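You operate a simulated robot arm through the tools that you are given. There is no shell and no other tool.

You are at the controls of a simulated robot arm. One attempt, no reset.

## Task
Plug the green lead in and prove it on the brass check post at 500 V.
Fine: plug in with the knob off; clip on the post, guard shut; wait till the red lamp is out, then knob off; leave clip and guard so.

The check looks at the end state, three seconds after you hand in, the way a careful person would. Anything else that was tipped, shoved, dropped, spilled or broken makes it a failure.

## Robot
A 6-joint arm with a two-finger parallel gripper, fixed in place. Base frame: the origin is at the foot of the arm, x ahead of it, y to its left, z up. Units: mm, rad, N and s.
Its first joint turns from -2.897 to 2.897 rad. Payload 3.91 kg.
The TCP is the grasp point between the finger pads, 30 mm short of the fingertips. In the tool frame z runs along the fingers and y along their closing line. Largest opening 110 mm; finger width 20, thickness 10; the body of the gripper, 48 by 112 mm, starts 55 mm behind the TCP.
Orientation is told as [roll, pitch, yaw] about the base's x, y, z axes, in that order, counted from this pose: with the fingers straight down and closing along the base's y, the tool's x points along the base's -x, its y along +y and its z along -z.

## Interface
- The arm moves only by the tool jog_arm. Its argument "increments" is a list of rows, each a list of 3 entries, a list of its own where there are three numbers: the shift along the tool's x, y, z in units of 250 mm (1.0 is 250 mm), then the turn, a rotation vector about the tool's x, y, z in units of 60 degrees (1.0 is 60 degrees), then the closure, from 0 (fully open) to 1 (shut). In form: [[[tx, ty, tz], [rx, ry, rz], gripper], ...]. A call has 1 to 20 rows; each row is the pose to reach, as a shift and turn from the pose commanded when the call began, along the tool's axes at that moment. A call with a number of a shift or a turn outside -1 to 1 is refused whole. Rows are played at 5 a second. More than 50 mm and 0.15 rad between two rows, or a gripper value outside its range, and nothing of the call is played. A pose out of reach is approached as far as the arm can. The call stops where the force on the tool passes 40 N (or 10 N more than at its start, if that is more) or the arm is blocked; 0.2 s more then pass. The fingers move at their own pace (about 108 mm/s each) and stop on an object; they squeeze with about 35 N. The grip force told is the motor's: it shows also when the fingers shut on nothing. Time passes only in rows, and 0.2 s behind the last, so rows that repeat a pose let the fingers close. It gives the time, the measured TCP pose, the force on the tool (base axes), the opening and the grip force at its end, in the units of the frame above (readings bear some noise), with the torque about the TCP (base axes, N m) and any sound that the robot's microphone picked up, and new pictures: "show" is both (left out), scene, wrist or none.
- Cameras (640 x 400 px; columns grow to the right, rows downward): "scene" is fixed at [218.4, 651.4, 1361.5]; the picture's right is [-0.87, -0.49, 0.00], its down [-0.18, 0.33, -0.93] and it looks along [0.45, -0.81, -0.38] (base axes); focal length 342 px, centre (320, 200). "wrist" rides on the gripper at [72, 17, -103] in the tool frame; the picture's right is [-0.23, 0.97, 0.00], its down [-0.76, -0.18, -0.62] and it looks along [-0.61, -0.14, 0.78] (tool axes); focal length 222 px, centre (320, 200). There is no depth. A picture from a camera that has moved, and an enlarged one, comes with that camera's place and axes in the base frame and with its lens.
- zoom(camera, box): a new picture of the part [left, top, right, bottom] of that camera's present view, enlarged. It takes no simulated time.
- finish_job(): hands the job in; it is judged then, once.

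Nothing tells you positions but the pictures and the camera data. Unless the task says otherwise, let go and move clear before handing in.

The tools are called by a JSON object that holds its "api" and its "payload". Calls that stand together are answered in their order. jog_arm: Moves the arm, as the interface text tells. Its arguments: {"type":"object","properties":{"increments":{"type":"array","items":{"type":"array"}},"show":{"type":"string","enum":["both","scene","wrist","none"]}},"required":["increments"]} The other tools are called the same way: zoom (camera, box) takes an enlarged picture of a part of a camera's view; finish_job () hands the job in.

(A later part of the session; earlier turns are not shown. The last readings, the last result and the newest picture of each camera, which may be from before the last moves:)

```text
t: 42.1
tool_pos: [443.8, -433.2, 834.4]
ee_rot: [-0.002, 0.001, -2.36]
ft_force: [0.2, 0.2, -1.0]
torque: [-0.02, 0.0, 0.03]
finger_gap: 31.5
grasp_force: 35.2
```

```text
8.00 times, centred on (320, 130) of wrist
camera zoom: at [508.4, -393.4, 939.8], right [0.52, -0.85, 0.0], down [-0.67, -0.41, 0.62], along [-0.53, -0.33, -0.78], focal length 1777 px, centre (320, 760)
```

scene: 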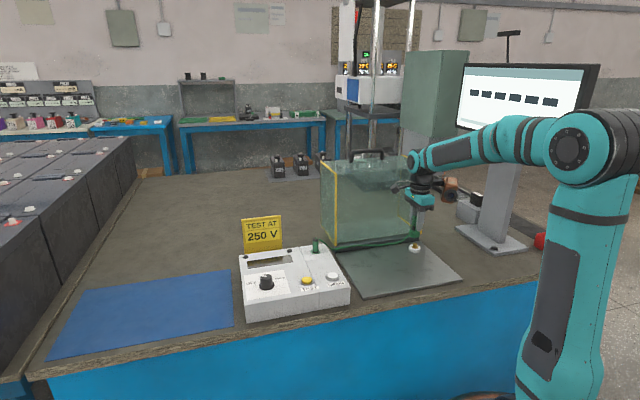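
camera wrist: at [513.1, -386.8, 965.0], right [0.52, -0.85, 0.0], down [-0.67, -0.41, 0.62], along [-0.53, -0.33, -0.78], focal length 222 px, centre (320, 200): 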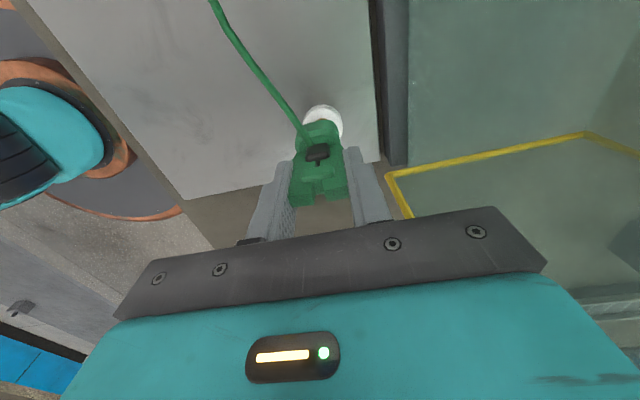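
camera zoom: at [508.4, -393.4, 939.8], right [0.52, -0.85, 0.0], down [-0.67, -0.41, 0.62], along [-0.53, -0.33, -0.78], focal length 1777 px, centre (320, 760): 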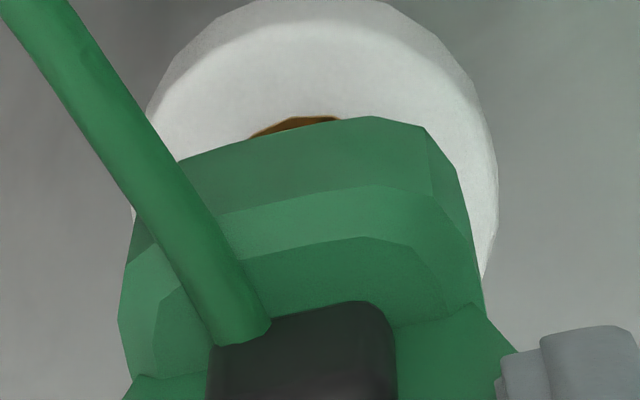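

{"api": "jog_arm", "payload": {"increments": [[[0, -0.002, 0], [0, 0, 0], 0.85], [[0, -0.002, 0.012], [0, 0, 0], 0.85], [[0, -0.002, 0.024], [0, 0, 0], 0.85], [[0, -0.002, 0.036], [0, 0, 0], 0.85], [[0, -0.002, 0.048], [0, 0, 0], 0.85]], "show": "none"}}

{"api": "zoom", "payload": {"camera": "scene", "box": [403, 231, 427, 255]}}

{"api": "zoom", "payload": {"camera": "wrist", "box": [295, 105, 345, 155]}}

```text
t: 43.4
tool_pos: [444.6, -432.2, 822.7]
ee_rot: [-0.001, 0.0, -2.361]
ft_force: [0.0, -0.4, -1.5]
torque: [0.01, 0.02, 0.0]
finger_gap: 31.3
grasp_force: 34.7
```

```text
16.00 times, centred on (415, 243) of scene
camera zoom: at [218.4, 651.4, 1361.5], right [-0.87, -0.49, 0.0], down [-0.18, 0.33, -0.93], along [0.45, -0.81, -0.38], focal length 5472 px, centre (-1200, -488)
```

zoom: 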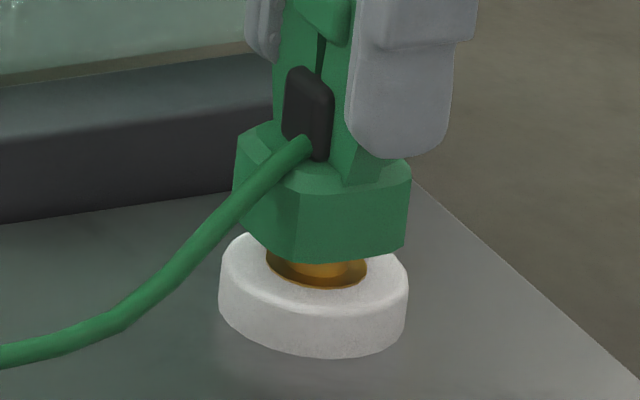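

```text
8.00 times, centred on (320, 130) of wrist
camera zoom: at [508.2, -392.9, 928.2], right [0.52, -0.85, 0.0], down [-0.67, -0.41, 0.62], along [-0.53, -0.33, -0.78], focal length 1777 px, centre (320, 760)
```

zoom: 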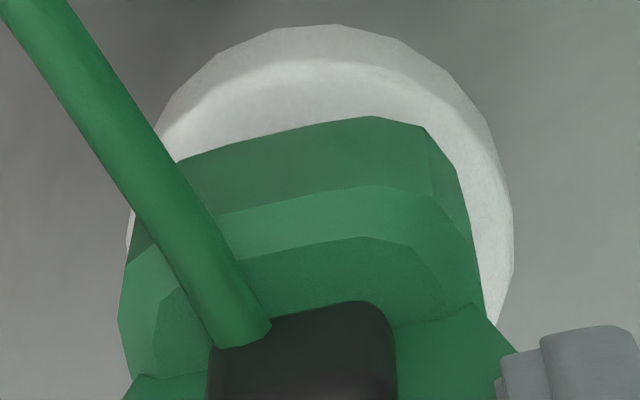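

{"api": "jog_arm", "payload": {"increments": [[[0, 0, 0.008], [0, 0, 0], 0.85], [[0, 0, 0.016], [0, 0, 0], 0.85], [[0, 0, 0.024], [0, 0, 0], 0.85], [[0, 0, 0.032], [0, 0, 0], 0.85], [[0, 0, 0.032], [0, 0, 0], 0.85]], "show": "none"}}

{"api": "zoom", "payload": {"camera": "scene", "box": [403, 231, 427, 255]}}

{"api": "zoom", "payload": {"camera": "wrist", "box": [295, 105, 345, 155]}}

```text
t: 44.5
tool_pos: [445.1, -431.9, 817.4]
ee_rot: [-0.002, 0.001, -2.359]
ft_force: [0.5, 0.5, -0.9]
torque: [-0.01, -0.02, 0.01]
finger_gap: 31.6
grasp_force: 35.1
```

```text
16.00 times, centred on (415, 243) of scene
camera zoom: at [218.4, 651.4, 1361.5], right [-0.87, -0.49, 0.0], down [-0.18, 0.33, -0.93], along [0.45, -0.81, -0.38], focal length 5472 px, centre (-1200, -488)
```

zoom: 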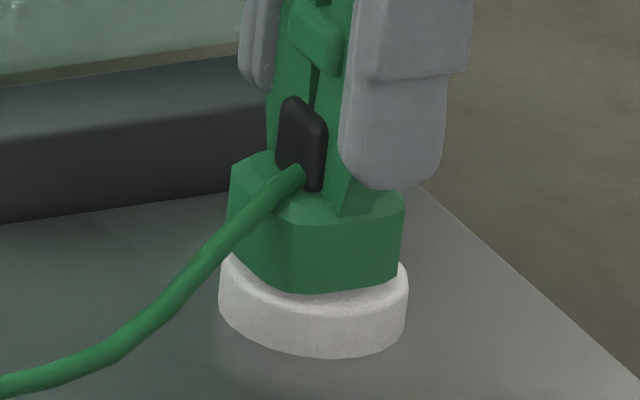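

```text
8.00 times, centred on (320, 130) of wrist
camera zoom: at [508.7, -392.3, 920.7], right [0.52, -0.85, 0.0], down [-0.67, -0.41, 0.62], along [-0.53, -0.33, -0.78], focal length 1777 px, centre (320, 760)
```

zoom: 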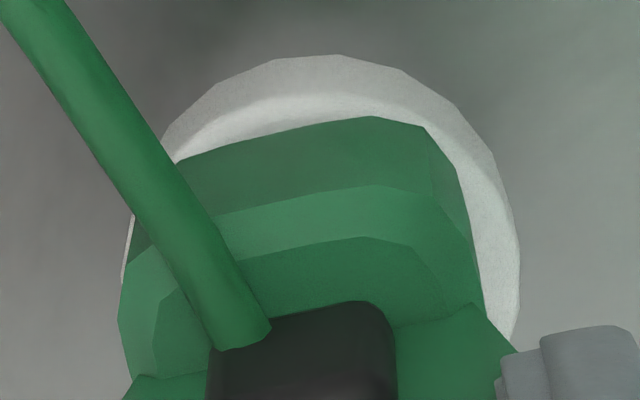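

{"api": "jog_arm", "payload": {"increments": [[[0, 0, 0.006], [0, 0, 0], 0.85], [[0, 0, 0.012], [0, 0, 0], 0.85], [[0, 0, 0.018], [0, 0, 0], 0.85], [[0, 0, 0.018], [0, 0, 0], 0.85]], "show": "none"}}

{"api": "zoom", "payload": {"camera": "scene", "box": [403, 231, 427, 255]}}

```text
t: 45.5
tool_pos: [444.2, -432.2, 811.9]
ee_rot: [0.002, 0.0, -2.36]
ft_force: [2.5, 1.9, 33.4]
torque: [0.06, -0.09, -0.03]
finger_gap: 32.1
grasp_force: 34.6
```

```text
16.00 times, centred on (415, 243) of scene
camera zoom: at [218.4, 651.4, 1361.5], right [-0.87, -0.49, 0.0], down [-0.18, 0.33, -0.93], along [0.45, -0.81, -0.38], focal length 5472 px, centre (-1200, -488)
```

zoom: 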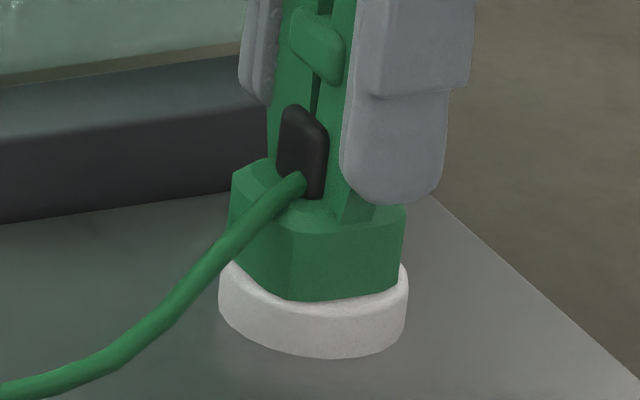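

The clip has bottomed on the post insulator (33 N). I'll release it and rise straight up.

{"api": "jog_arm", "payload": {"increments": [[[0, 0, -0.006], [0, 0, 0], 0.75], [[0, 0, -0.006], [0, 0, 0], 0.6], [[0, 0, -0.006], [0, 0, 0], 0.4], [[0, 0, -0.006], [0, 0, 0], 0.25], [[0, 0, -0.1], [0, 0, 0], 0.25], [[0, 0, -0.25], [0, 0, 0], 0.25], [[0, 0, -0.42], [0, 0, 0], 0.25], [[0, 0, -0.6], [0, 0, 0], 0.25], [[0, 0, -0.78], [0, 0, 0], 0.25], [[0, 0, -0.96], [0, 0, 0], 0.25], [[0, 0, -0.96], [0, 0, 0], 0.25]], "show": "both"}}

{"api": "zoom", "payload": {"camera": "scene", "box": [390, 215, 440, 265]}}

{"api": "zoom", "payload": {"camera": "scene", "box": [310, 140, 450, 280]}}

```text
t: 48.0
tool_pos: [443.9, -432.0, 1051.8]
ee_rot: [-0.003, -0.001, -2.36]
ft_force: [1.0, 0.5, 0.5]
torque: [-0.02, 0.0, 0.03]
finger_gap: 82.6
grasp_force: 0.0
camera wrist: at [508.2, -394.3, 1156.5], right [0.52, -0.85, 0.0], down [-0.67, -0.41, 0.62], along [-0.53, -0.33, -0.78], focal length 222 px, centre (320, 200)
```

scene: 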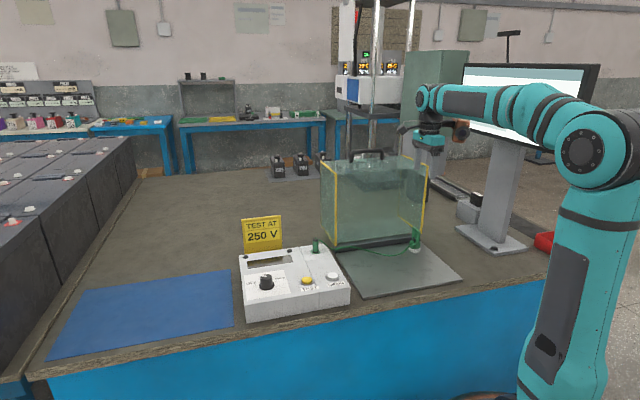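
wrist: 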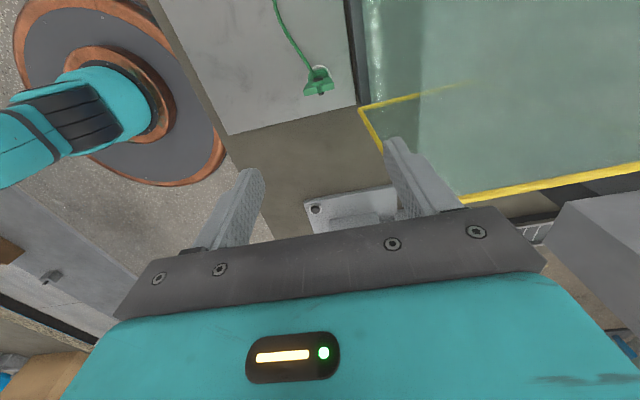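

```text
8.00 times, centred on (415, 240) of scene
camera zoom: at [218.4, 651.4, 1361.5], right [-0.87, -0.49, 0.0], down [-0.18, 0.33, -0.93], along [0.45, -0.81, -0.38], focal length 2736 px, centre (-440, -120)
```

zoom: 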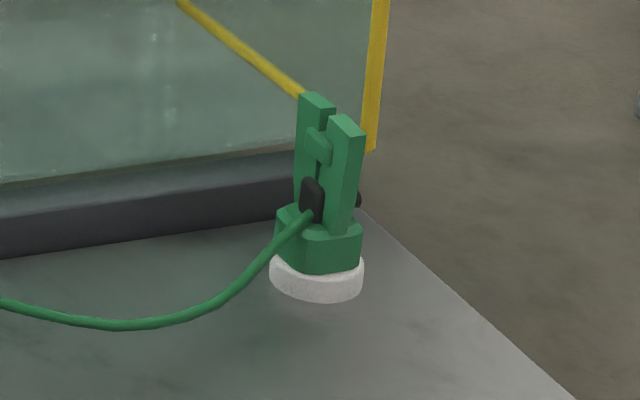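

```text
2.86 times, centred on (380, 210) of scene
camera zoom: at [218.4, 651.4, 1361.5], right [-0.87, -0.49, 0.0], down [-0.18, 0.33, -0.93], along [0.45, -0.81, -0.38], focal length 977 px, centre (149, 171)
```

zoom: 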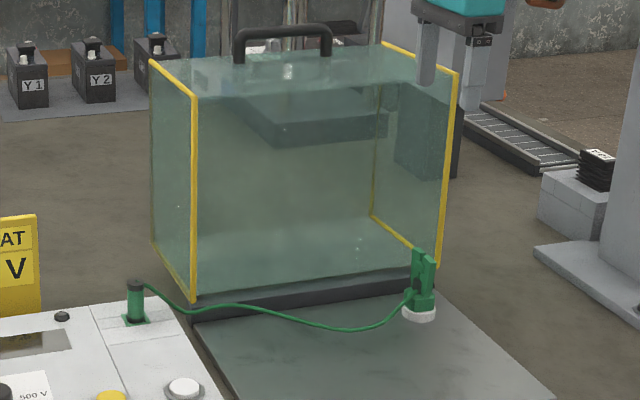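

The clip sits squarely on the post. The guard looks hinged at the dark bar and flips 90° forward, so I'll go and look at its handle from above.

{"api": "jog_arm", "payload": {"increments": [[[0, 0, -0.17], [0, 0, 0], 0.25], [[0, 0, -0.34], [0, 0, 0], 0.25], [[0, 0, -0.5], [0, 0, 0], 0.25], [[0.08, 0.15, -0.51], [0, 0, 0], 0.25], [[0.16, 0.3, -0.51], [0, 0, 0], 0.25], [[0.24, 0.45, -0.51], [0, 0, 0], 0.25], [[0.32, 0.6, -0.51], [0, 0, 0], 0.25], [[0.4, 0.74, -0.51], [0, 0, 0], 0.25], [[0.433, 0.813, -0.51], [0, 0, 0], 0.25], [[0.433, 0.813, -0.51], [0, 0, 0], 0.25]], "show": "both"}}

{"api": "zoom", "payload": {"camera": "wrist", "box": [220, 60, 420, 200]}}

{"api": "zoom", "payload": {"camera": "scene", "box": [310, 100, 440, 260]}}

```text
t: 50.1
tool_pos: [665.2, -499.2, 1179.4]
ee_rot: [-0.001, 0.0, -2.36]
ft_force: [-0.6, 0.4, 1.0]
torque: [0.02, -0.01, -0.01]
finger_gap: 82.6
grasp_force: 0.0
camera wrist: at [728.7, -460.5, 1283.6], right [0.52, -0.85, 0.0], down [-0.67, -0.41, 0.62], along [-0.53, -0.33, -0.78], focal length 222 px, centre (320, 200)
```

scene: 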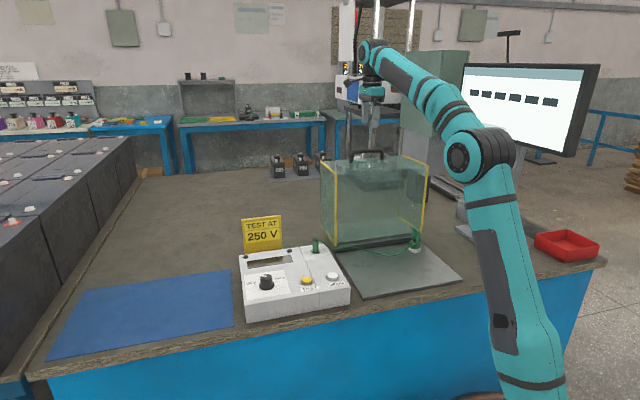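
wrist: 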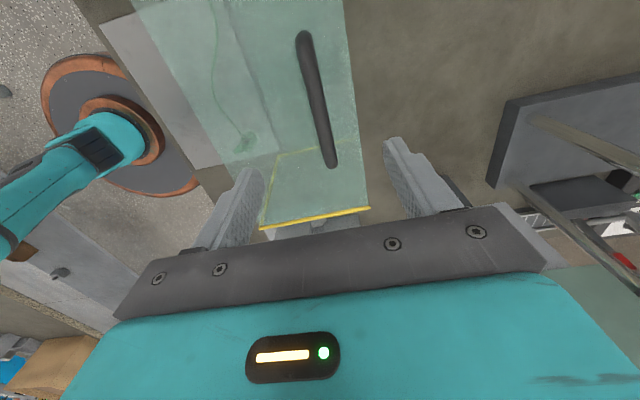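

```text
2.86 times, centred on (320, 130) of wrist
camera zoom: at [728.7, -460.5, 1283.6], right [0.52, -0.85, 0.0], down [-0.67, -0.41, 0.62], along [-0.53, -0.33, -0.78], focal length 635 px, centre (320, 400)
```

zoom: 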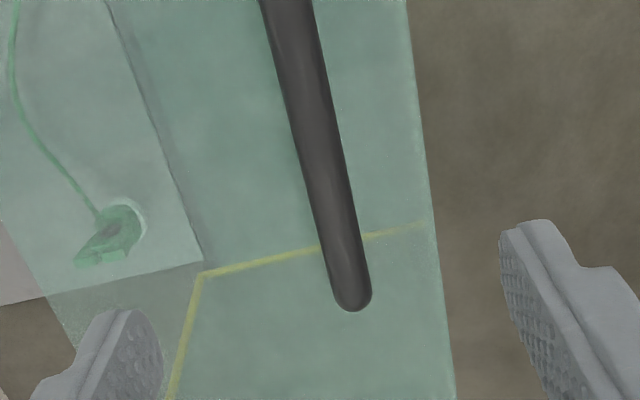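

```text
2.50 times, centred on (375, 180) of scene
camera zoom: at [218.4, 651.4, 1361.5], right [-0.87, -0.49, 0.0], down [-0.18, 0.33, -0.93], along [0.45, -0.81, -0.38], focal length 855 px, centre (182, 250)
```

zoom: 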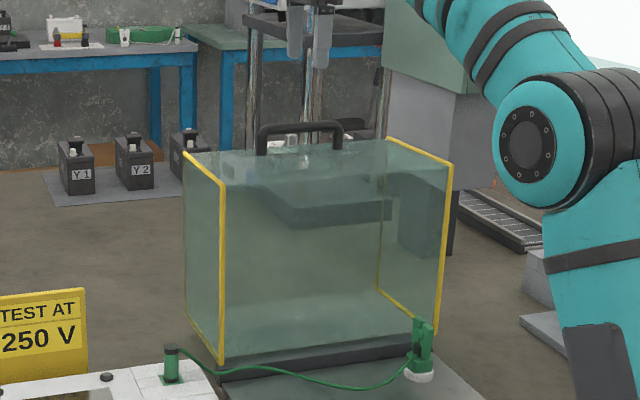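

The handle bar runs parallel to the tool x axis, 14–15 mm thick, at about z = 1053, just 1–2 mm off centre. I'll descend so the fingers straddle it without squeezing.

{"api": "jog_arm", "payload": {"increments": [[[0.024, 0.006, 0.15], [0, 0, 0], 0.4], [[0.024, 0.006, 0.3], [0, 0, 0], 0.4], [[0.024, 0.006, 0.4], [0, 0, 0], 0.4], [[0.024, 0.006, 0.465], [0, 0, 0], 0.4], [[0.024, 0.006, 0.465], [0, 0, 0], 0.4]], "show": "both"}}

{"api": "zoom", "payload": {"camera": "wrist", "box": [220, 80, 420, 220]}}

{"api": "zoom", "payload": {"camera": "scene", "box": [330, 110, 410, 190]}}

```text
t: 51.4
tool_pos: [670.5, -497.1, 1062.1]
ee_rot: [0.0, 0.001, -2.359]
ft_force: [-0.7, -0.6, 0.2]
torque: [-0.03, -0.04, 0.01]
finger_gap: 66.0
grasp_force: 0.0
camera wrist: at [735.0, -458.0, 1166.5], right [0.52, -0.85, 0.0], down [-0.67, -0.41, 0.62], along [-0.53, -0.33, -0.78], focal length 222 px, centre (320, 200)
```

scene: 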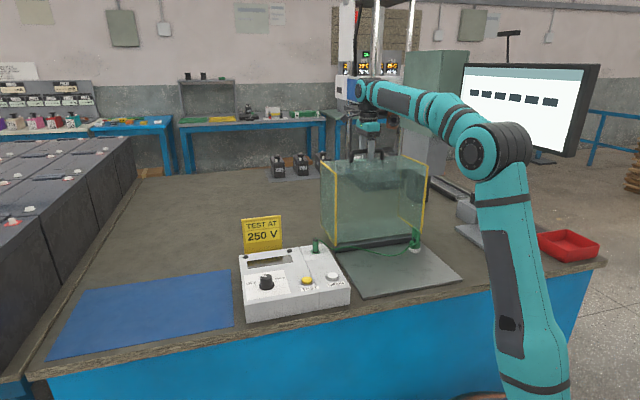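
wrist: 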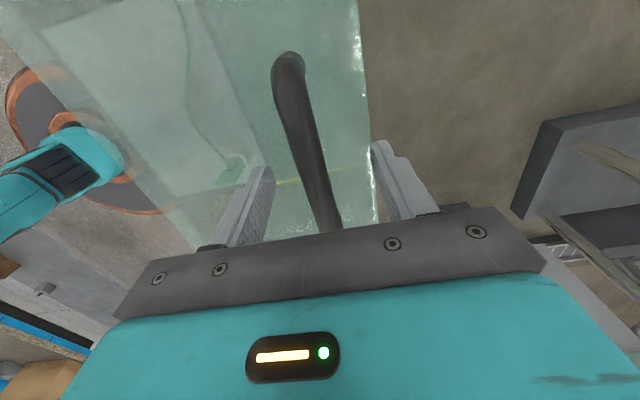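

```text
2.86 times, centred on (320, 150) of wrist
camera zoom: at [735.0, -458.0, 1166.5], right [0.52, -0.85, 0.0], down [-0.67, -0.41, 0.62], along [-0.53, -0.33, -0.78], focal length 635 px, centre (320, 343)
```

zoom: 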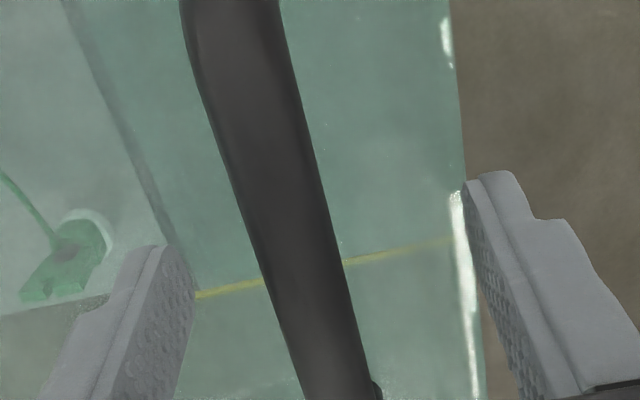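

```text
5.00 times, centred on (370, 150) of scene
camera zoom: at [218.4, 651.4, 1361.5], right [-0.87, -0.49, 0.0], down [-0.18, 0.33, -0.93], along [0.45, -0.81, -0.38], focal length 1710 px, centre (70, 450)
```

zoom: 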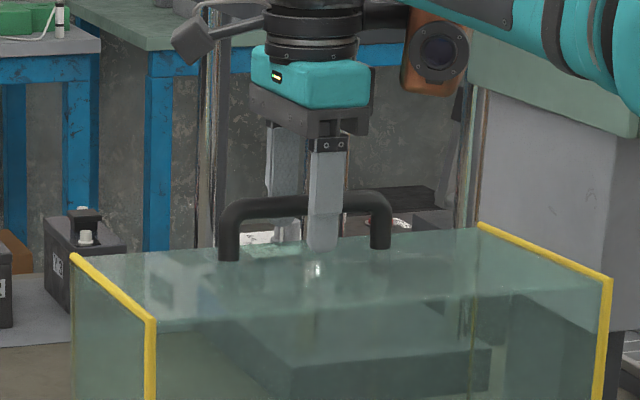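

{"api": "jog_arm", "payload": {"increments": [[[0, 0, 0], [0, 0, 0], 0.6], [[0, 0, 0], [0, 0, 0], 0.76], [[0, 0, 0], [0, 0, 0], 0.76], [[0, -0.054, -0.02], [-0.033, 0, 0], 0.76], [[0, -0.108, -0.037], [-0.067, 0, 0], 0.76], [[0, -0.164, -0.052], [-0.1, 0, 0], 0.76], [[0, -0.219, -0.064], [-0.133, 0, 0], 0.76], [[0, -0.219, -0.064], [-0.133, 0, 0], 0.76]], "show": "both"}}

{"api": "zoom", "payload": {"camera": "scene", "box": [310, 110, 440, 270]}}

{"api": "zoom", "payload": {"camera": "wrist", "box": [220, 80, 420, 220]}}

```text
t: 53.1
tool_pos: [633.1, -457.3, 1078.5]
ee_rot: [0.138, 0.001, -2.36]
ft_force: [0.7, 0.7, 0.2]
torque: [0.01, -0.01, 0.03]
finger_gap: 26.2
grasp_force: 0.1
camera wrist: at [685.9, -408.9, 1184.6], right [0.52, -0.84, 0.13], down [-0.73, -0.35, 0.59], along [-0.45, -0.4, -0.79], focal length 222 px, centre (320, 200)
```

scene: 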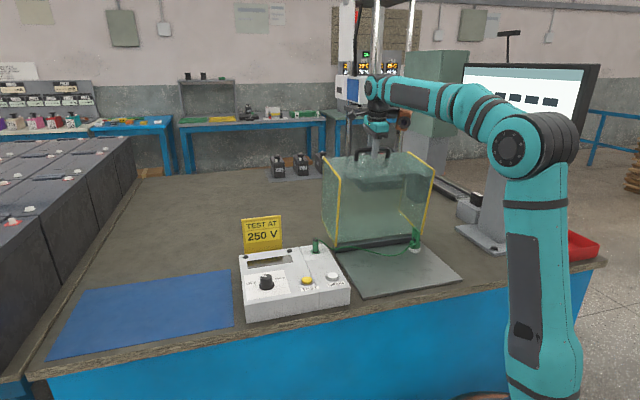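
wrist: 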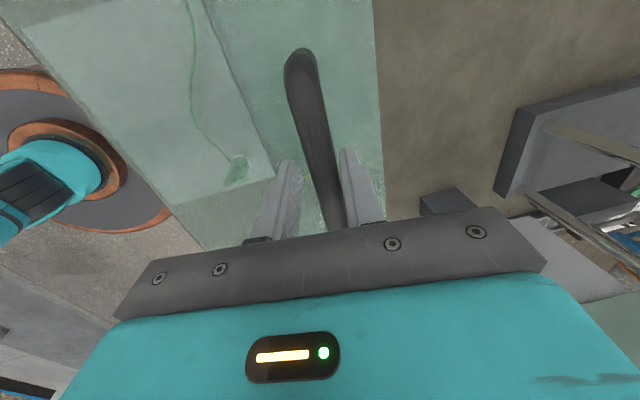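

```text
2.50 times, centred on (375, 190) of scene
camera zoom: at [218.4, 651.4, 1361.5], right [-0.87, -0.49, 0.0], down [-0.18, 0.33, -0.93], along [0.45, -0.81, -0.38], focal length 855 px, centre (182, 225)
```

zoom: 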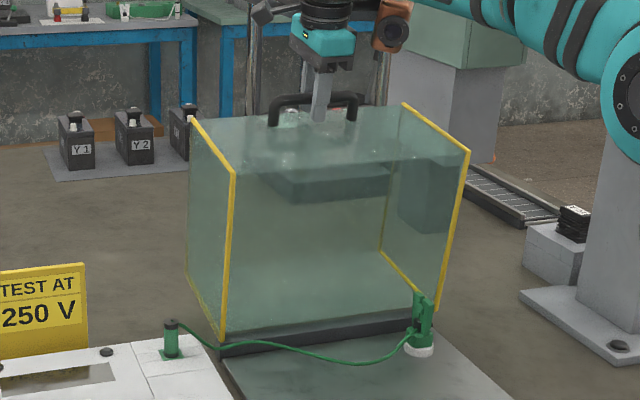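

```text
2.86 times, centred on (320, 150) of wrist
camera zoom: at [685.9, -408.9, 1184.6], right [0.52, -0.84, 0.13], down [-0.73, -0.35, 0.59], along [-0.45, -0.4, -0.79], focal length 635 px, centre (320, 343)
```

zoom: 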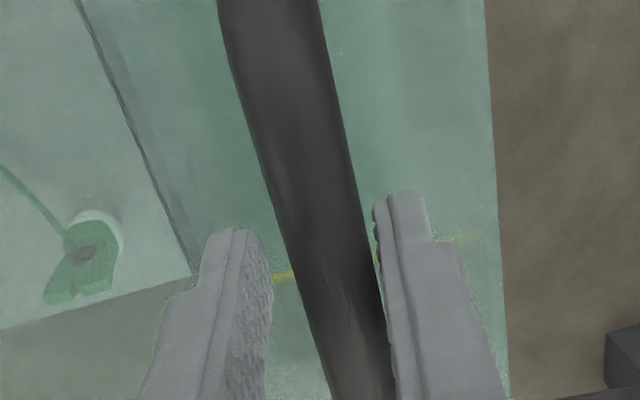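

The guard swings forward with the handle with almost no force. I'll continue along the arc in small steps.

{"api": "jog_arm", "payload": {"increments": [[[0, -0.055, -0.017], [-0.033, 0, 0], 0.76], [[0, -0.109, -0.033], [-0.067, 0, 0], 0.76], [[0, -0.165, -0.045], [-0.1, 0, 0], 0.76], [[0, -0.2215, -0.0566], [-0.133, 0, 0], 0.76], [[0, -0.278, -0.064], [-0.167, 0, 0], 0.76], [[0, -0.3346, -0.0704], [-0.2, 0, 0], 0.76], [[0, -0.392, -0.073], [-0.233, 0, 0], 0.76], [[0, -0.4489, -0.074], [-0.267, 0, 0], 0.76], [[0, -0.4489, -0.074], [-0.267, 0, 0], 0.76]], "show": "both"}}

{"api": "zoom", "payload": {"camera": "scene", "box": [310, 110, 460, 270]}}

{"api": "zoom", "payload": {"camera": "wrist", "box": [220, 80, 420, 220]}}

```text
t: 55.1
tool_pos: [552.5, -377.9, 1081.1]
ee_rot: [0.417, 0.0, -2.36]
ft_force: [0.2, 1.0, 0.6]
torque: [-0.01, -0.04, 0.01]
finger_gap: 26.2
grasp_force: 0.0
camera wrist: at [585.5, -308.2, 1183.8], right [0.47, -0.79, 0.39], down [-0.83, -0.24, 0.5], along [-0.3, -0.56, -0.77], focal length 222 px, centre (320, 200)
```

scene: 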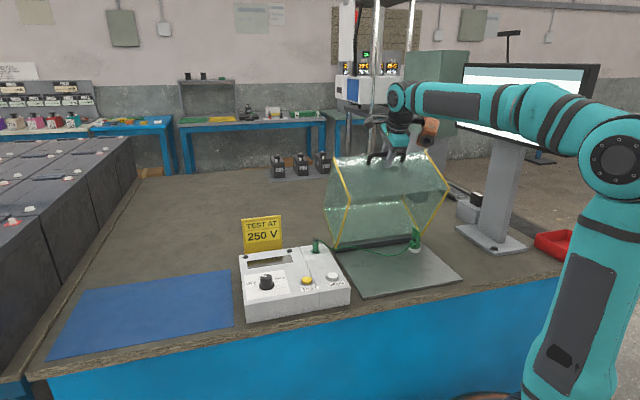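
wrist: 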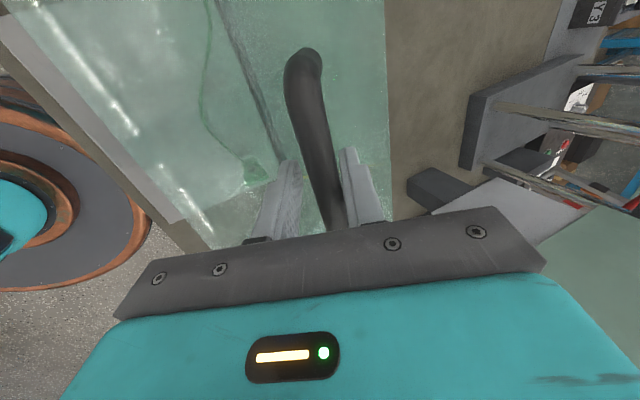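

```text
2.50 times, centred on (385, 190) of scene
camera zoom: at [218.4, 651.4, 1361.5], right [-0.87, -0.49, 0.0], down [-0.18, 0.33, -0.93], along [0.45, -0.81, -0.38], focal length 855 px, centre (158, 225)
```

zoom: 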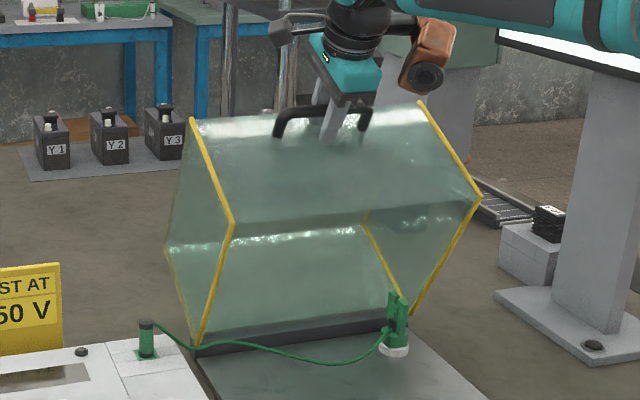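

```text
2.86 times, centred on (320, 150) of wrist
camera zoom: at [585.5, -308.2, 1183.8], right [0.47, -0.79, 0.39], down [-0.83, -0.24, 0.5], along [-0.3, -0.56, -0.77], focal length 635 px, centre (320, 343)
```

zoom: 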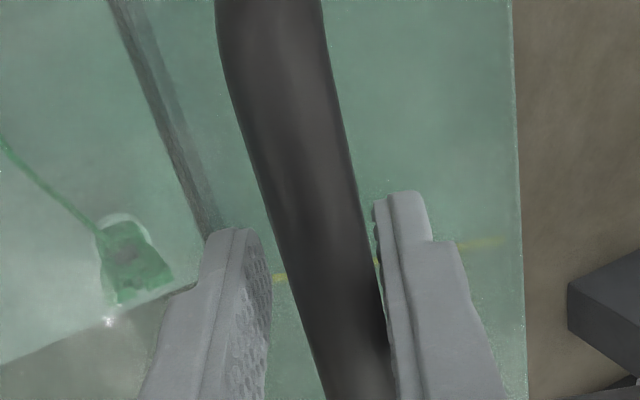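

{"api": "jog_arm", "payload": {"increments": [[[0, -0.055, -0.013], [-0.025, 0, 0], 0.76], [[0, -0.111, -0.0257], [-0.05, 0, 0], 0.76], [[0, -0.167, -0.034], [-0.075, 0, 0], 0.76], [[0, -0.223, -0.042], [-0.1, 0, 0], 0.76], [[0, -0.28, -0.0455], [-0.117, 0, 0], 0.76], [[0, -0.336, -0.0485], [-0.133, 0, 0], 0.76], [[0, -0.336, -0.0485], [-0.133, 0, 0], 0.76]], "show": "both"}}

{"api": "zoom", "payload": {"camera": "wrist", "box": [220, 80, 420, 220]}}

{"api": "zoom", "payload": {"camera": "scene", "box": [310, 110, 470, 270]}}

```text
t: 56.5
tool_pos: [498.4, -324.3, 1066.6]
ee_rot: [0.555, 0.001, -2.361]
ft_force: [-3.7, 0.2, 13.7]
torque: [-0.36, -0.34, -0.07]
finger_gap: 28.5
grasp_force: 2.3
stopped in row 6: the force on the tool passed its limit at 42 N (the readings are from after the stop); the commanded pose is now the measured one
camera wrist: at [521.3, -243.8, 1163.8], right [0.42, -0.75, 0.52], down [-0.88, -0.2, 0.43], along [-0.22, -0.64, -0.74], focal length 222 px, centre (320, 200)
```

scene: 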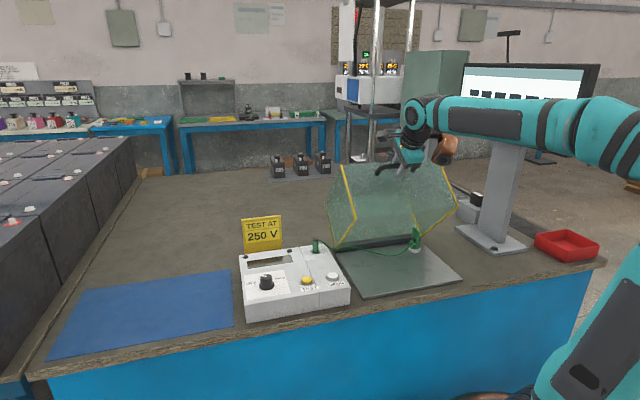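
wrist: 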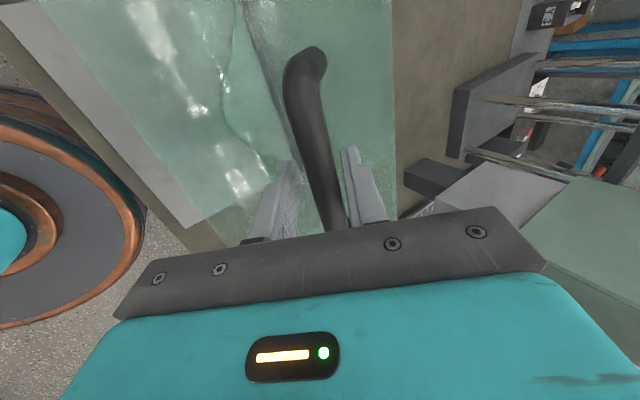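

```text
2.86 times, centred on (320, 150) of wrist
camera zoom: at [521.3, -243.8, 1163.8], right [0.42, -0.75, 0.52], down [-0.88, -0.2, 0.43], along [-0.22, -0.64, -0.74], focal length 635 px, centre (320, 343)
```

zoom: 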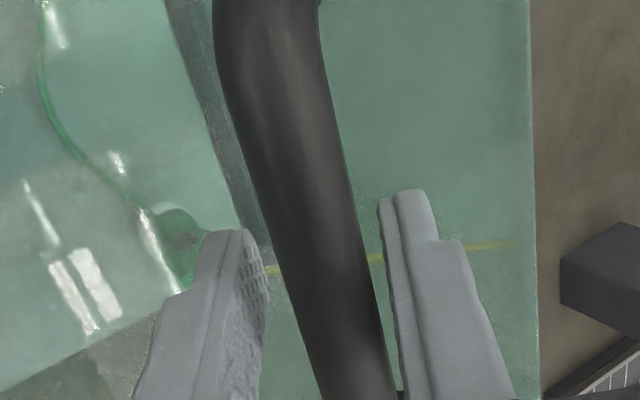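

```text
2.50 times, centred on (390, 190) of scene
camera zoom: at [218.4, 651.4, 1361.5], right [-0.87, -0.49, 0.0], down [-0.18, 0.33, -0.93], along [0.45, -0.81, -0.38], focal length 855 px, centre (145, 225)
```

zoom: 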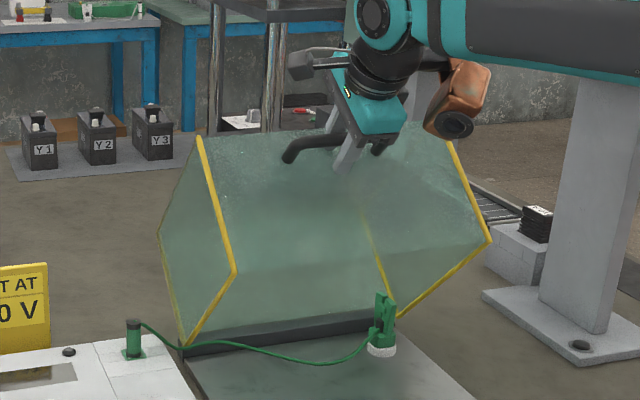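

The fingertips touched the guard's panel because the real hinge is a bit different from my estimate. I'll back off along the finger axis and check.

{"api": "jog_arm", "payload": {"increments": [[[0, 0, -0.024], [0, 0, 0], 0.76], [[0, 0, -0.048], [0, 0, 0], 0.76], [[0, 0, -0.06], [0, 0, 0], 0.76], [[0, 0, -0.06], [0, 0, 0], 0.76]], "show": "wrist"}}

{"api": "zoom", "payload": {"camera": "wrist", "box": [220, 80, 420, 220]}}

{"api": "zoom", "payload": {"camera": "scene", "box": [310, 150, 470, 260]}}

{"api": "zoom", "payload": {"camera": "scene", "box": [370, 145, 430, 195]}}

```text
t: 57.5
tool_pos: [494.5, -318.6, 1077.4]
ee_rot: [0.554, -0.001, -2.358]
ft_force: [0.0, 0.9, -1.1]
torque: [0.01, -0.03, 0.03]
finger_gap: 26.4
grasp_force: 0.0
camera wrist: at [517.2, -238.7, 1174.4], right [0.42, -0.75, 0.51], down [-0.88, -0.2, 0.44], along [-0.23, -0.63, -0.74], focal length 222 px, centre (320, 200)
```

wrist: 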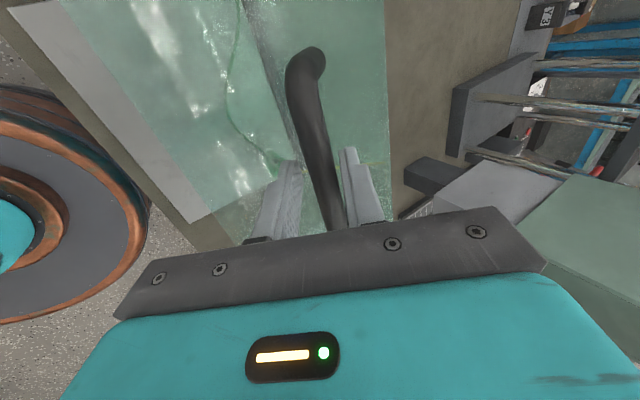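

```text
2.86 times, centred on (320, 150) of wrist
camera zoom: at [517.2, -238.7, 1174.4], right [0.42, -0.75, 0.51], down [-0.88, -0.2, 0.44], along [-0.23, -0.63, -0.74], focal length 635 px, centre (320, 343)
```

zoom: 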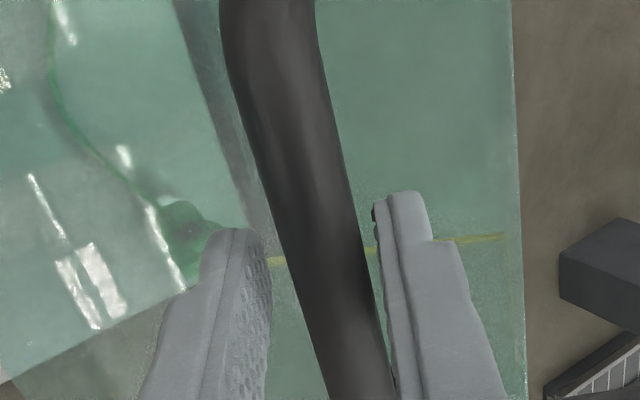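

```text
3.64 times, centred on (390, 205) of scene
camera zoom: at [218.4, 651.4, 1361.5], right [-0.87, -0.49, 0.0], down [-0.18, 0.33, -0.93], along [0.45, -0.81, -0.38], focal length 1244 px, centre (66, 182)
```

zoom: 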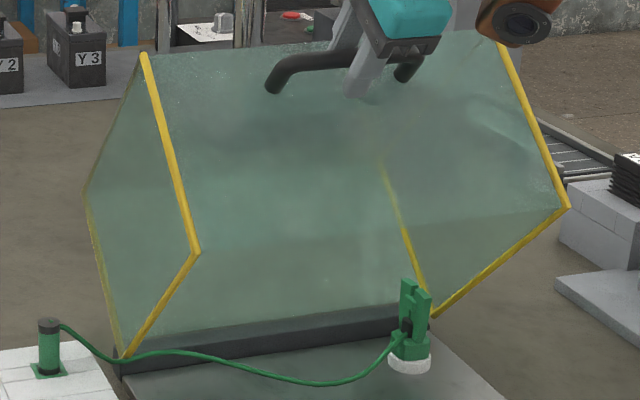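

```text
8.00 times, centred on (400, 170) of scene
camera zoom: at [218.4, 651.4, 1361.5], right [-0.87, -0.49, 0.0], down [-0.18, 0.33, -0.93], along [0.45, -0.81, -0.38], focal length 2736 px, centre (-320, 440)
```

zoom: 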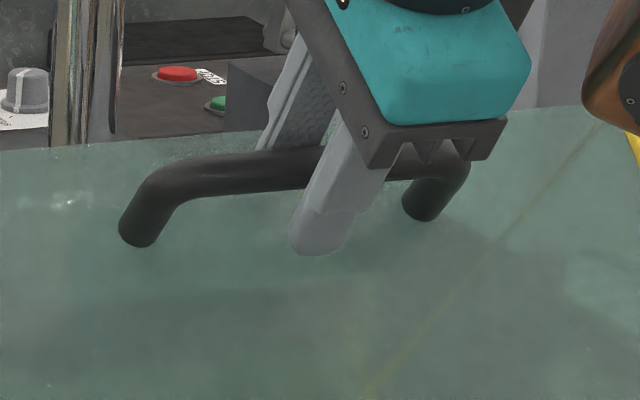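

{"api": "zoom", "payload": {"camera": "wrist", "box": [295, 150, 355, 210]}}

{"api": "zoom", "payload": {"camera": "scene", "box": [385, 150, 425, 190]}}

```text
6.67 times, centred on (325, 180) of wrist
camera zoom: at [517.2, -238.7, 1174.4], right [0.42, -0.75, 0.51], down [-0.88, -0.2, 0.44], along [-0.23, -0.63, -0.74], focal length 1481 px, centre (287, 333)
```

zoom: 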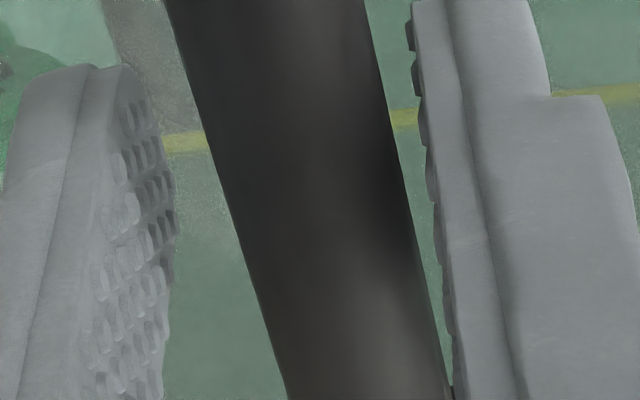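

```text
10.00 times, centred on (405, 170) of scene
camera zoom: at [218.4, 651.4, 1361.5], right [-0.87, -0.49, 0.0], down [-0.18, 0.33, -0.93], along [0.45, -0.81, -0.38], focal length 3420 px, centre (-530, 500)
```

zoom: 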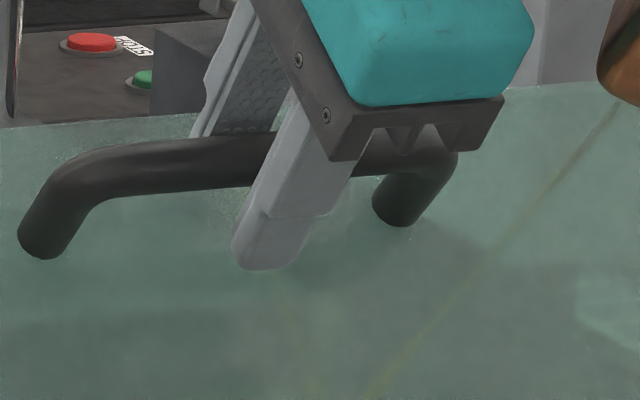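

The handle is back at a safe depth between the fingers and the guard holds its angle at about 42°. I've refined the hinge estimate, so I'll continue in small steps.

{"api": "jog_arm", "payload": {"increments": [[[0, -0.042, -0.011], [-0.01, 0, 0], 0.76], [[0, -0.085, -0.021], [-0.02, 0, 0], 0.76], [[0, -0.132, -0.029], [-0.028, 0, 0], 0.76], [[0, -0.179, -0.036], [-0.037, 0, 0], 0.76], [[0, -0.238, -0.0415], [-0.045, 0, 0], 0.76], [[0, -0.297, -0.046], [-0.053, 0, 0], 0.76], [[0, -0.297, -0.046], [-0.053, 0, 0], 0.76]], "show": "both"}}

{"api": "zoom", "payload": {"camera": "wrist", "box": [295, 150, 355, 210]}}

{"api": "zoom", "payload": {"camera": "scene", "box": [310, 130, 470, 270]}}

```text
t: 59.1
tool_pos: [444.4, -270.8, 1047.0]
ee_rot: [0.609, -0.002, -2.359]
ft_force: [0.2, 0.0, -0.6]
torque: [0.0, -0.03, -0.02]
finger_gap: 26.4
grasp_force: 0.1
camera wrist: at [463.6, -186.3, 1143.3], right [0.4, -0.73, 0.56], down [-0.89, -0.18, 0.41], along [-0.2, -0.66, -0.72], focal length 222 px, centre (320, 200)
```

scene: 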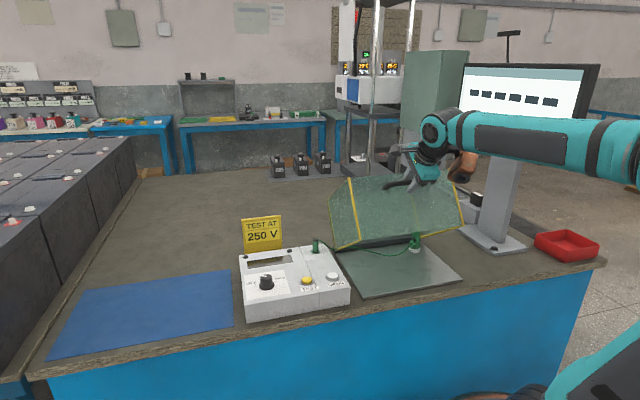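
wrist: 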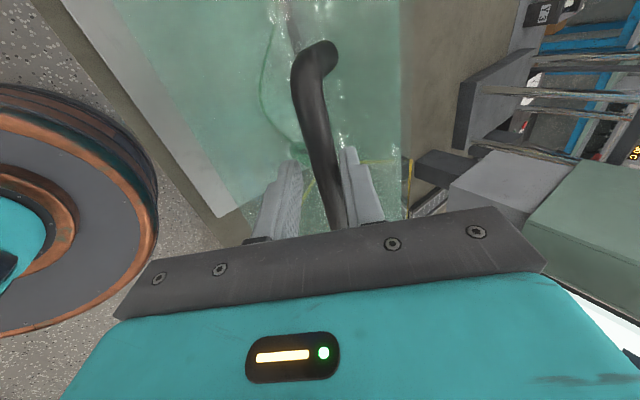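

```text
6.67 times, centred on (325, 180) of wrist
camera zoom: at [463.6, -186.3, 1143.3], right [0.4, -0.73, 0.56], down [-0.89, -0.18, 0.41], along [-0.2, -0.66, -0.72], focal length 1481 px, centre (287, 333)
```

zoom: 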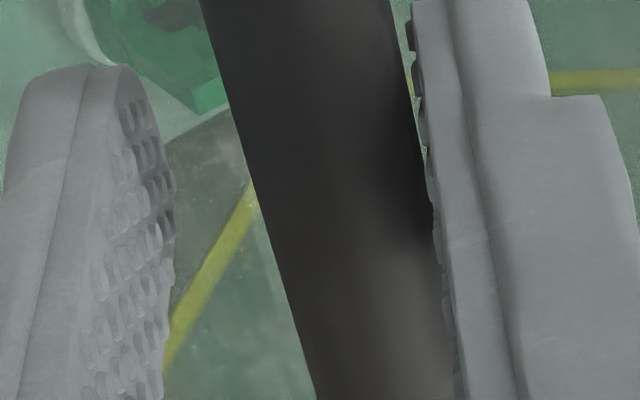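

```text
2.86 times, centred on (390, 200) of scene
camera zoom: at [218.4, 651.4, 1361.5], right [-0.87, -0.49, 0.0], down [-0.18, 0.33, -0.93], along [0.45, -0.81, -0.38], focal length 977 px, centre (120, 200)
```

zoom: 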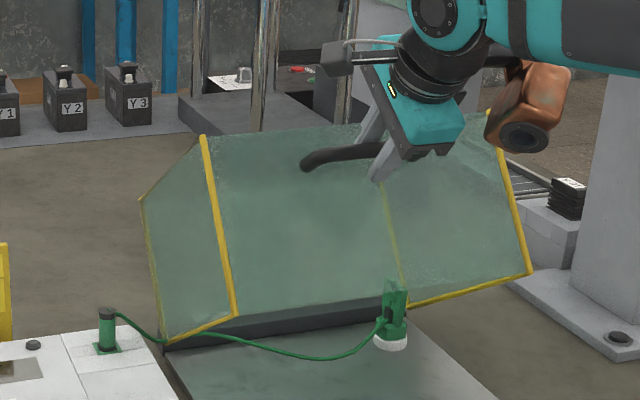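

{"api": "zoom", "payload": {"camera": "scene", "box": [380, 150, 440, 200]}}

{"api": "zoom", "payload": {"camera": "wrist", "box": [260, 30, 400, 230]}}

```text
8.00 times, centred on (410, 175) of scene
camera zoom: at [218.4, 651.4, 1361.5], right [-0.87, -0.49, 0.0], down [-0.18, 0.33, -0.93], along [0.45, -0.81, -0.38], focal length 2736 px, centre (-400, 400)
```

zoom: 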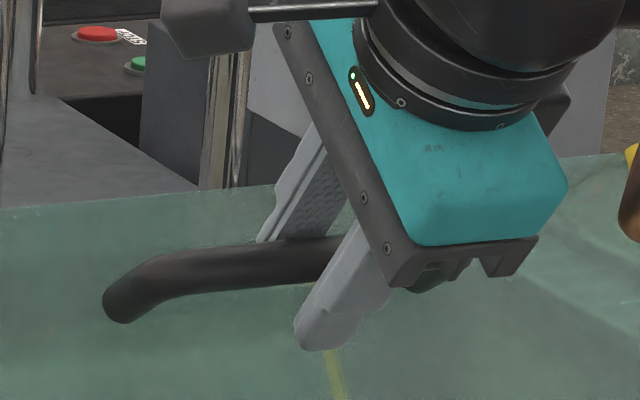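

```text
2.00 times, centred on (330, 130) of wrist
camera zoom: at [463.6, -186.3, 1143.3], right [0.4, -0.73, 0.56], down [-0.89, -0.18, 0.41], along [-0.2, -0.66, -0.72], focal length 444 px, centre (300, 340)
```

zoom: 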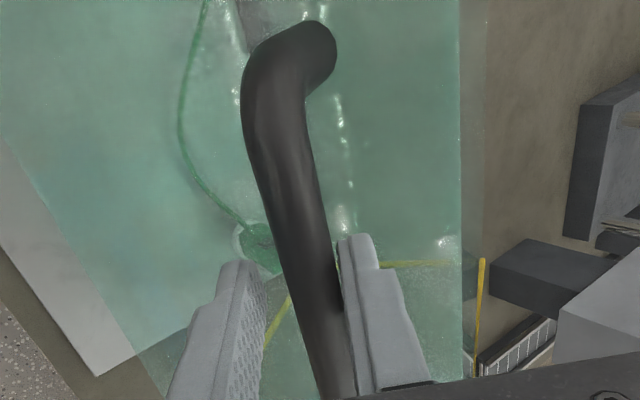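

{"api": "jog_arm", "payload": {"increments": [[[0, -0.056, 0.012], [-0.009, 0, 0], 0.76], [[0, -0.113, 0.0225], [-0.018, 0, 0], 0.76], [[0, -0.172, 0.0244], [-0.018, 0, 0], 0.76], [[0, -0.2315, 0.0263], [-0.018, 0, 0], 0.76], [[0, -0.29, 0.033], [-0.018, 0, 0], 0.76], [[0, -0.3485, 0.04], [-0.018, 0, 0], 0.76], [[0, -0.3485, 0.04], [-0.018, 0, 0], 0.76]], "show": "both"}}

{"api": "zoom", "payload": {"camera": "wrist", "box": [260, 30, 400, 230]}}

{"api": "zoom", "payload": {"camera": "scene", "box": [310, 130, 490, 270]}}

```text
t: 60.7
tool_pos: [396.7, -222.7, 988.0]
ee_rot: [0.629, 0.0, -2.359]
ft_force: [0.1, -0.3, 0.1]
torque: [0.0, -0.01, -0.03]
finger_gap: 26.6
grasp_force: 0.0
camera wrist: at [415.0, -138.1, 1083.7], right [0.39, -0.72, 0.57], down [-0.9, -0.17, 0.4], along [-0.19, -0.67, -0.72], focal length 222 px, centre (320, 200)
```

scene: 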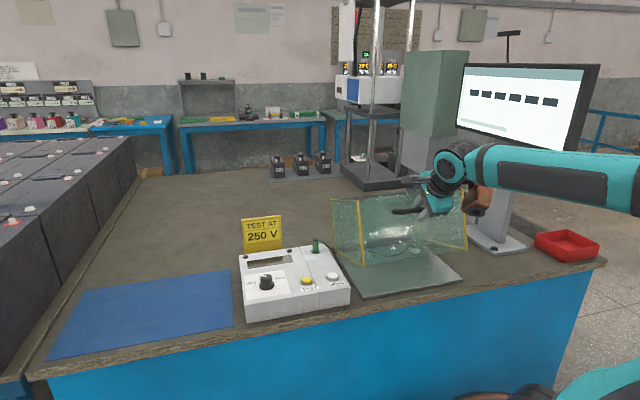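
wrist: 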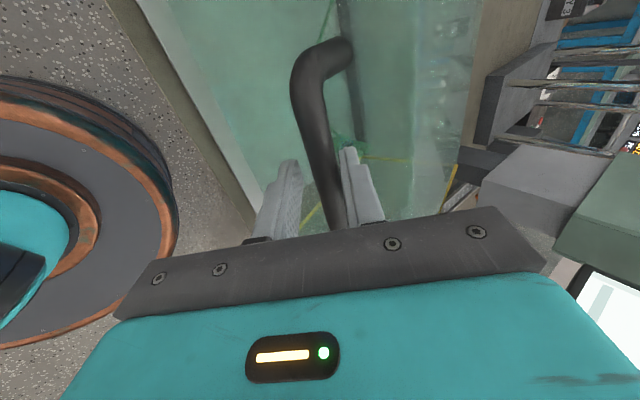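

```text
2.00 times, centred on (330, 130) of wrist
camera zoom: at [415.0, -138.1, 1083.7], right [0.39, -0.72, 0.57], down [-0.9, -0.17, 0.4], along [-0.19, -0.67, -0.72], focal length 444 px, centre (300, 340)
```

zoom: 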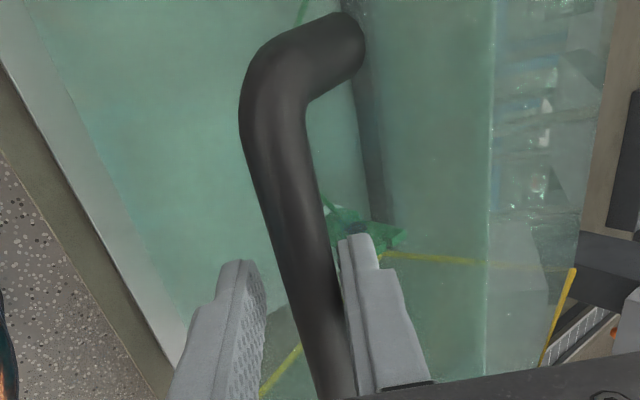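

```text
2.86 times, centred on (400, 200) of scene
camera zoom: at [218.4, 651.4, 1361.5], right [-0.87, -0.49, 0.0], down [-0.18, 0.33, -0.93], along [0.45, -0.81, -0.38], focal length 977 px, centre (91, 200)
```

zoom: 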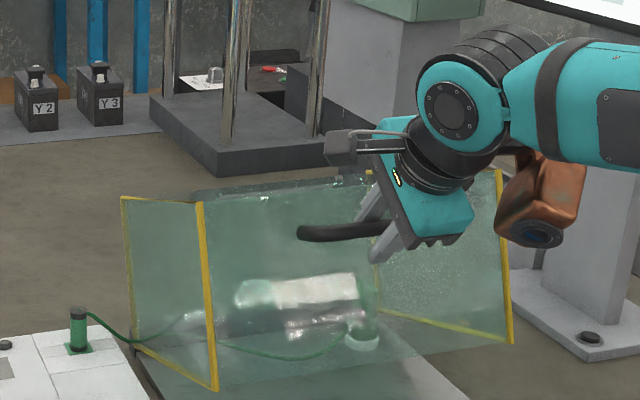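

{"api": "jog_arm", "payload": {"increments": [[[0, -0.058, 0.011], [0.008, 0, 0], 0.76], [[0, -0.116, 0.022], [0.017, 0, 0], 0.76], [[0, -0.173, 0.038], [0.025, 0, 0], 0.76], [[0, -0.23, 0.054], [0.033, 0, 0], 0.76], [[0, -0.285, 0.075], [0.042, 0, 0], 0.76], [[0, -0.34, 0.0956], [0.05, 0, 0], 0.76], [[0, -0.34, 0.0956], [0.05, 0, 0], 0.76]], "show": "both"}}

{"api": "zoom", "payload": {"camera": "wrist", "box": [260, 30, 400, 230]}}

{"api": "zoom", "payload": {"camera": "scene", "box": [310, 150, 490, 310]}}

```text
t: 62.3
tool_pos: [359.1, -182.3, 921.1]
ee_rot: [0.578, -0.001, -2.36]
ft_force: [-0.2, 0.4, -0.1]
torque: [0.02, -0.01, -0.05]
finger_gap: 26.7
grasp_force: 0.1
camera wrist: at [380.8, -101.8, 1016.9], right [0.41, -0.74, 0.53], down [-0.89, -0.19, 0.43], along [-0.21, -0.65, -0.73], focal length 222 px, centre (320, 200)
```

scene: 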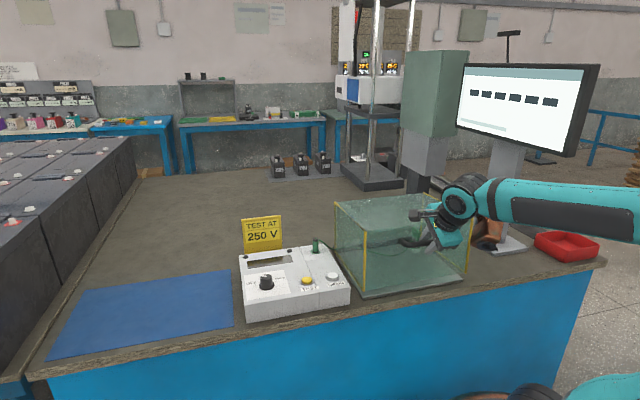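
wrist: 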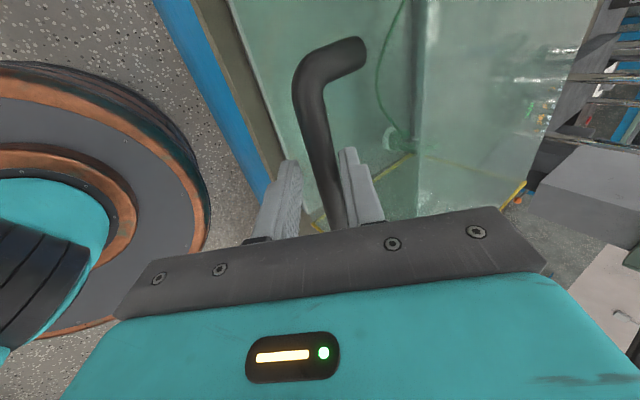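

```text
2.00 times, centred on (330, 130) of wrist
camera zoom: at [380.8, -101.8, 1016.9], right [0.41, -0.74, 0.53], down [-0.89, -0.19, 0.43], along [-0.21, -0.65, -0.73], focal length 444 px, centre (300, 340)
```

zoom: 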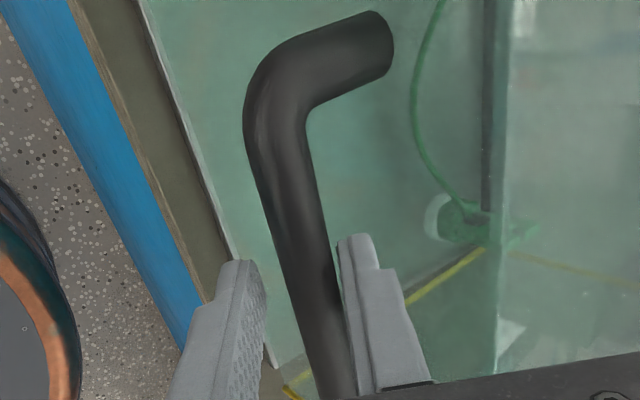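

```text
2.50 times, centred on (400, 230) of scene
camera zoom: at [218.4, 651.4, 1361.5], right [-0.87, -0.49, 0.0], down [-0.18, 0.33, -0.93], along [0.45, -0.81, -0.38], focal length 855 px, centre (120, 125)
```

zoom: 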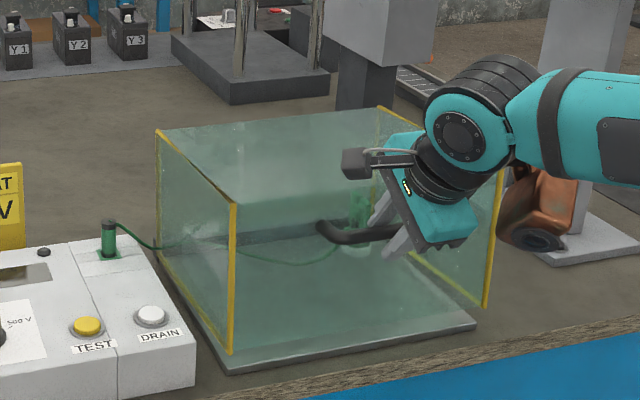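

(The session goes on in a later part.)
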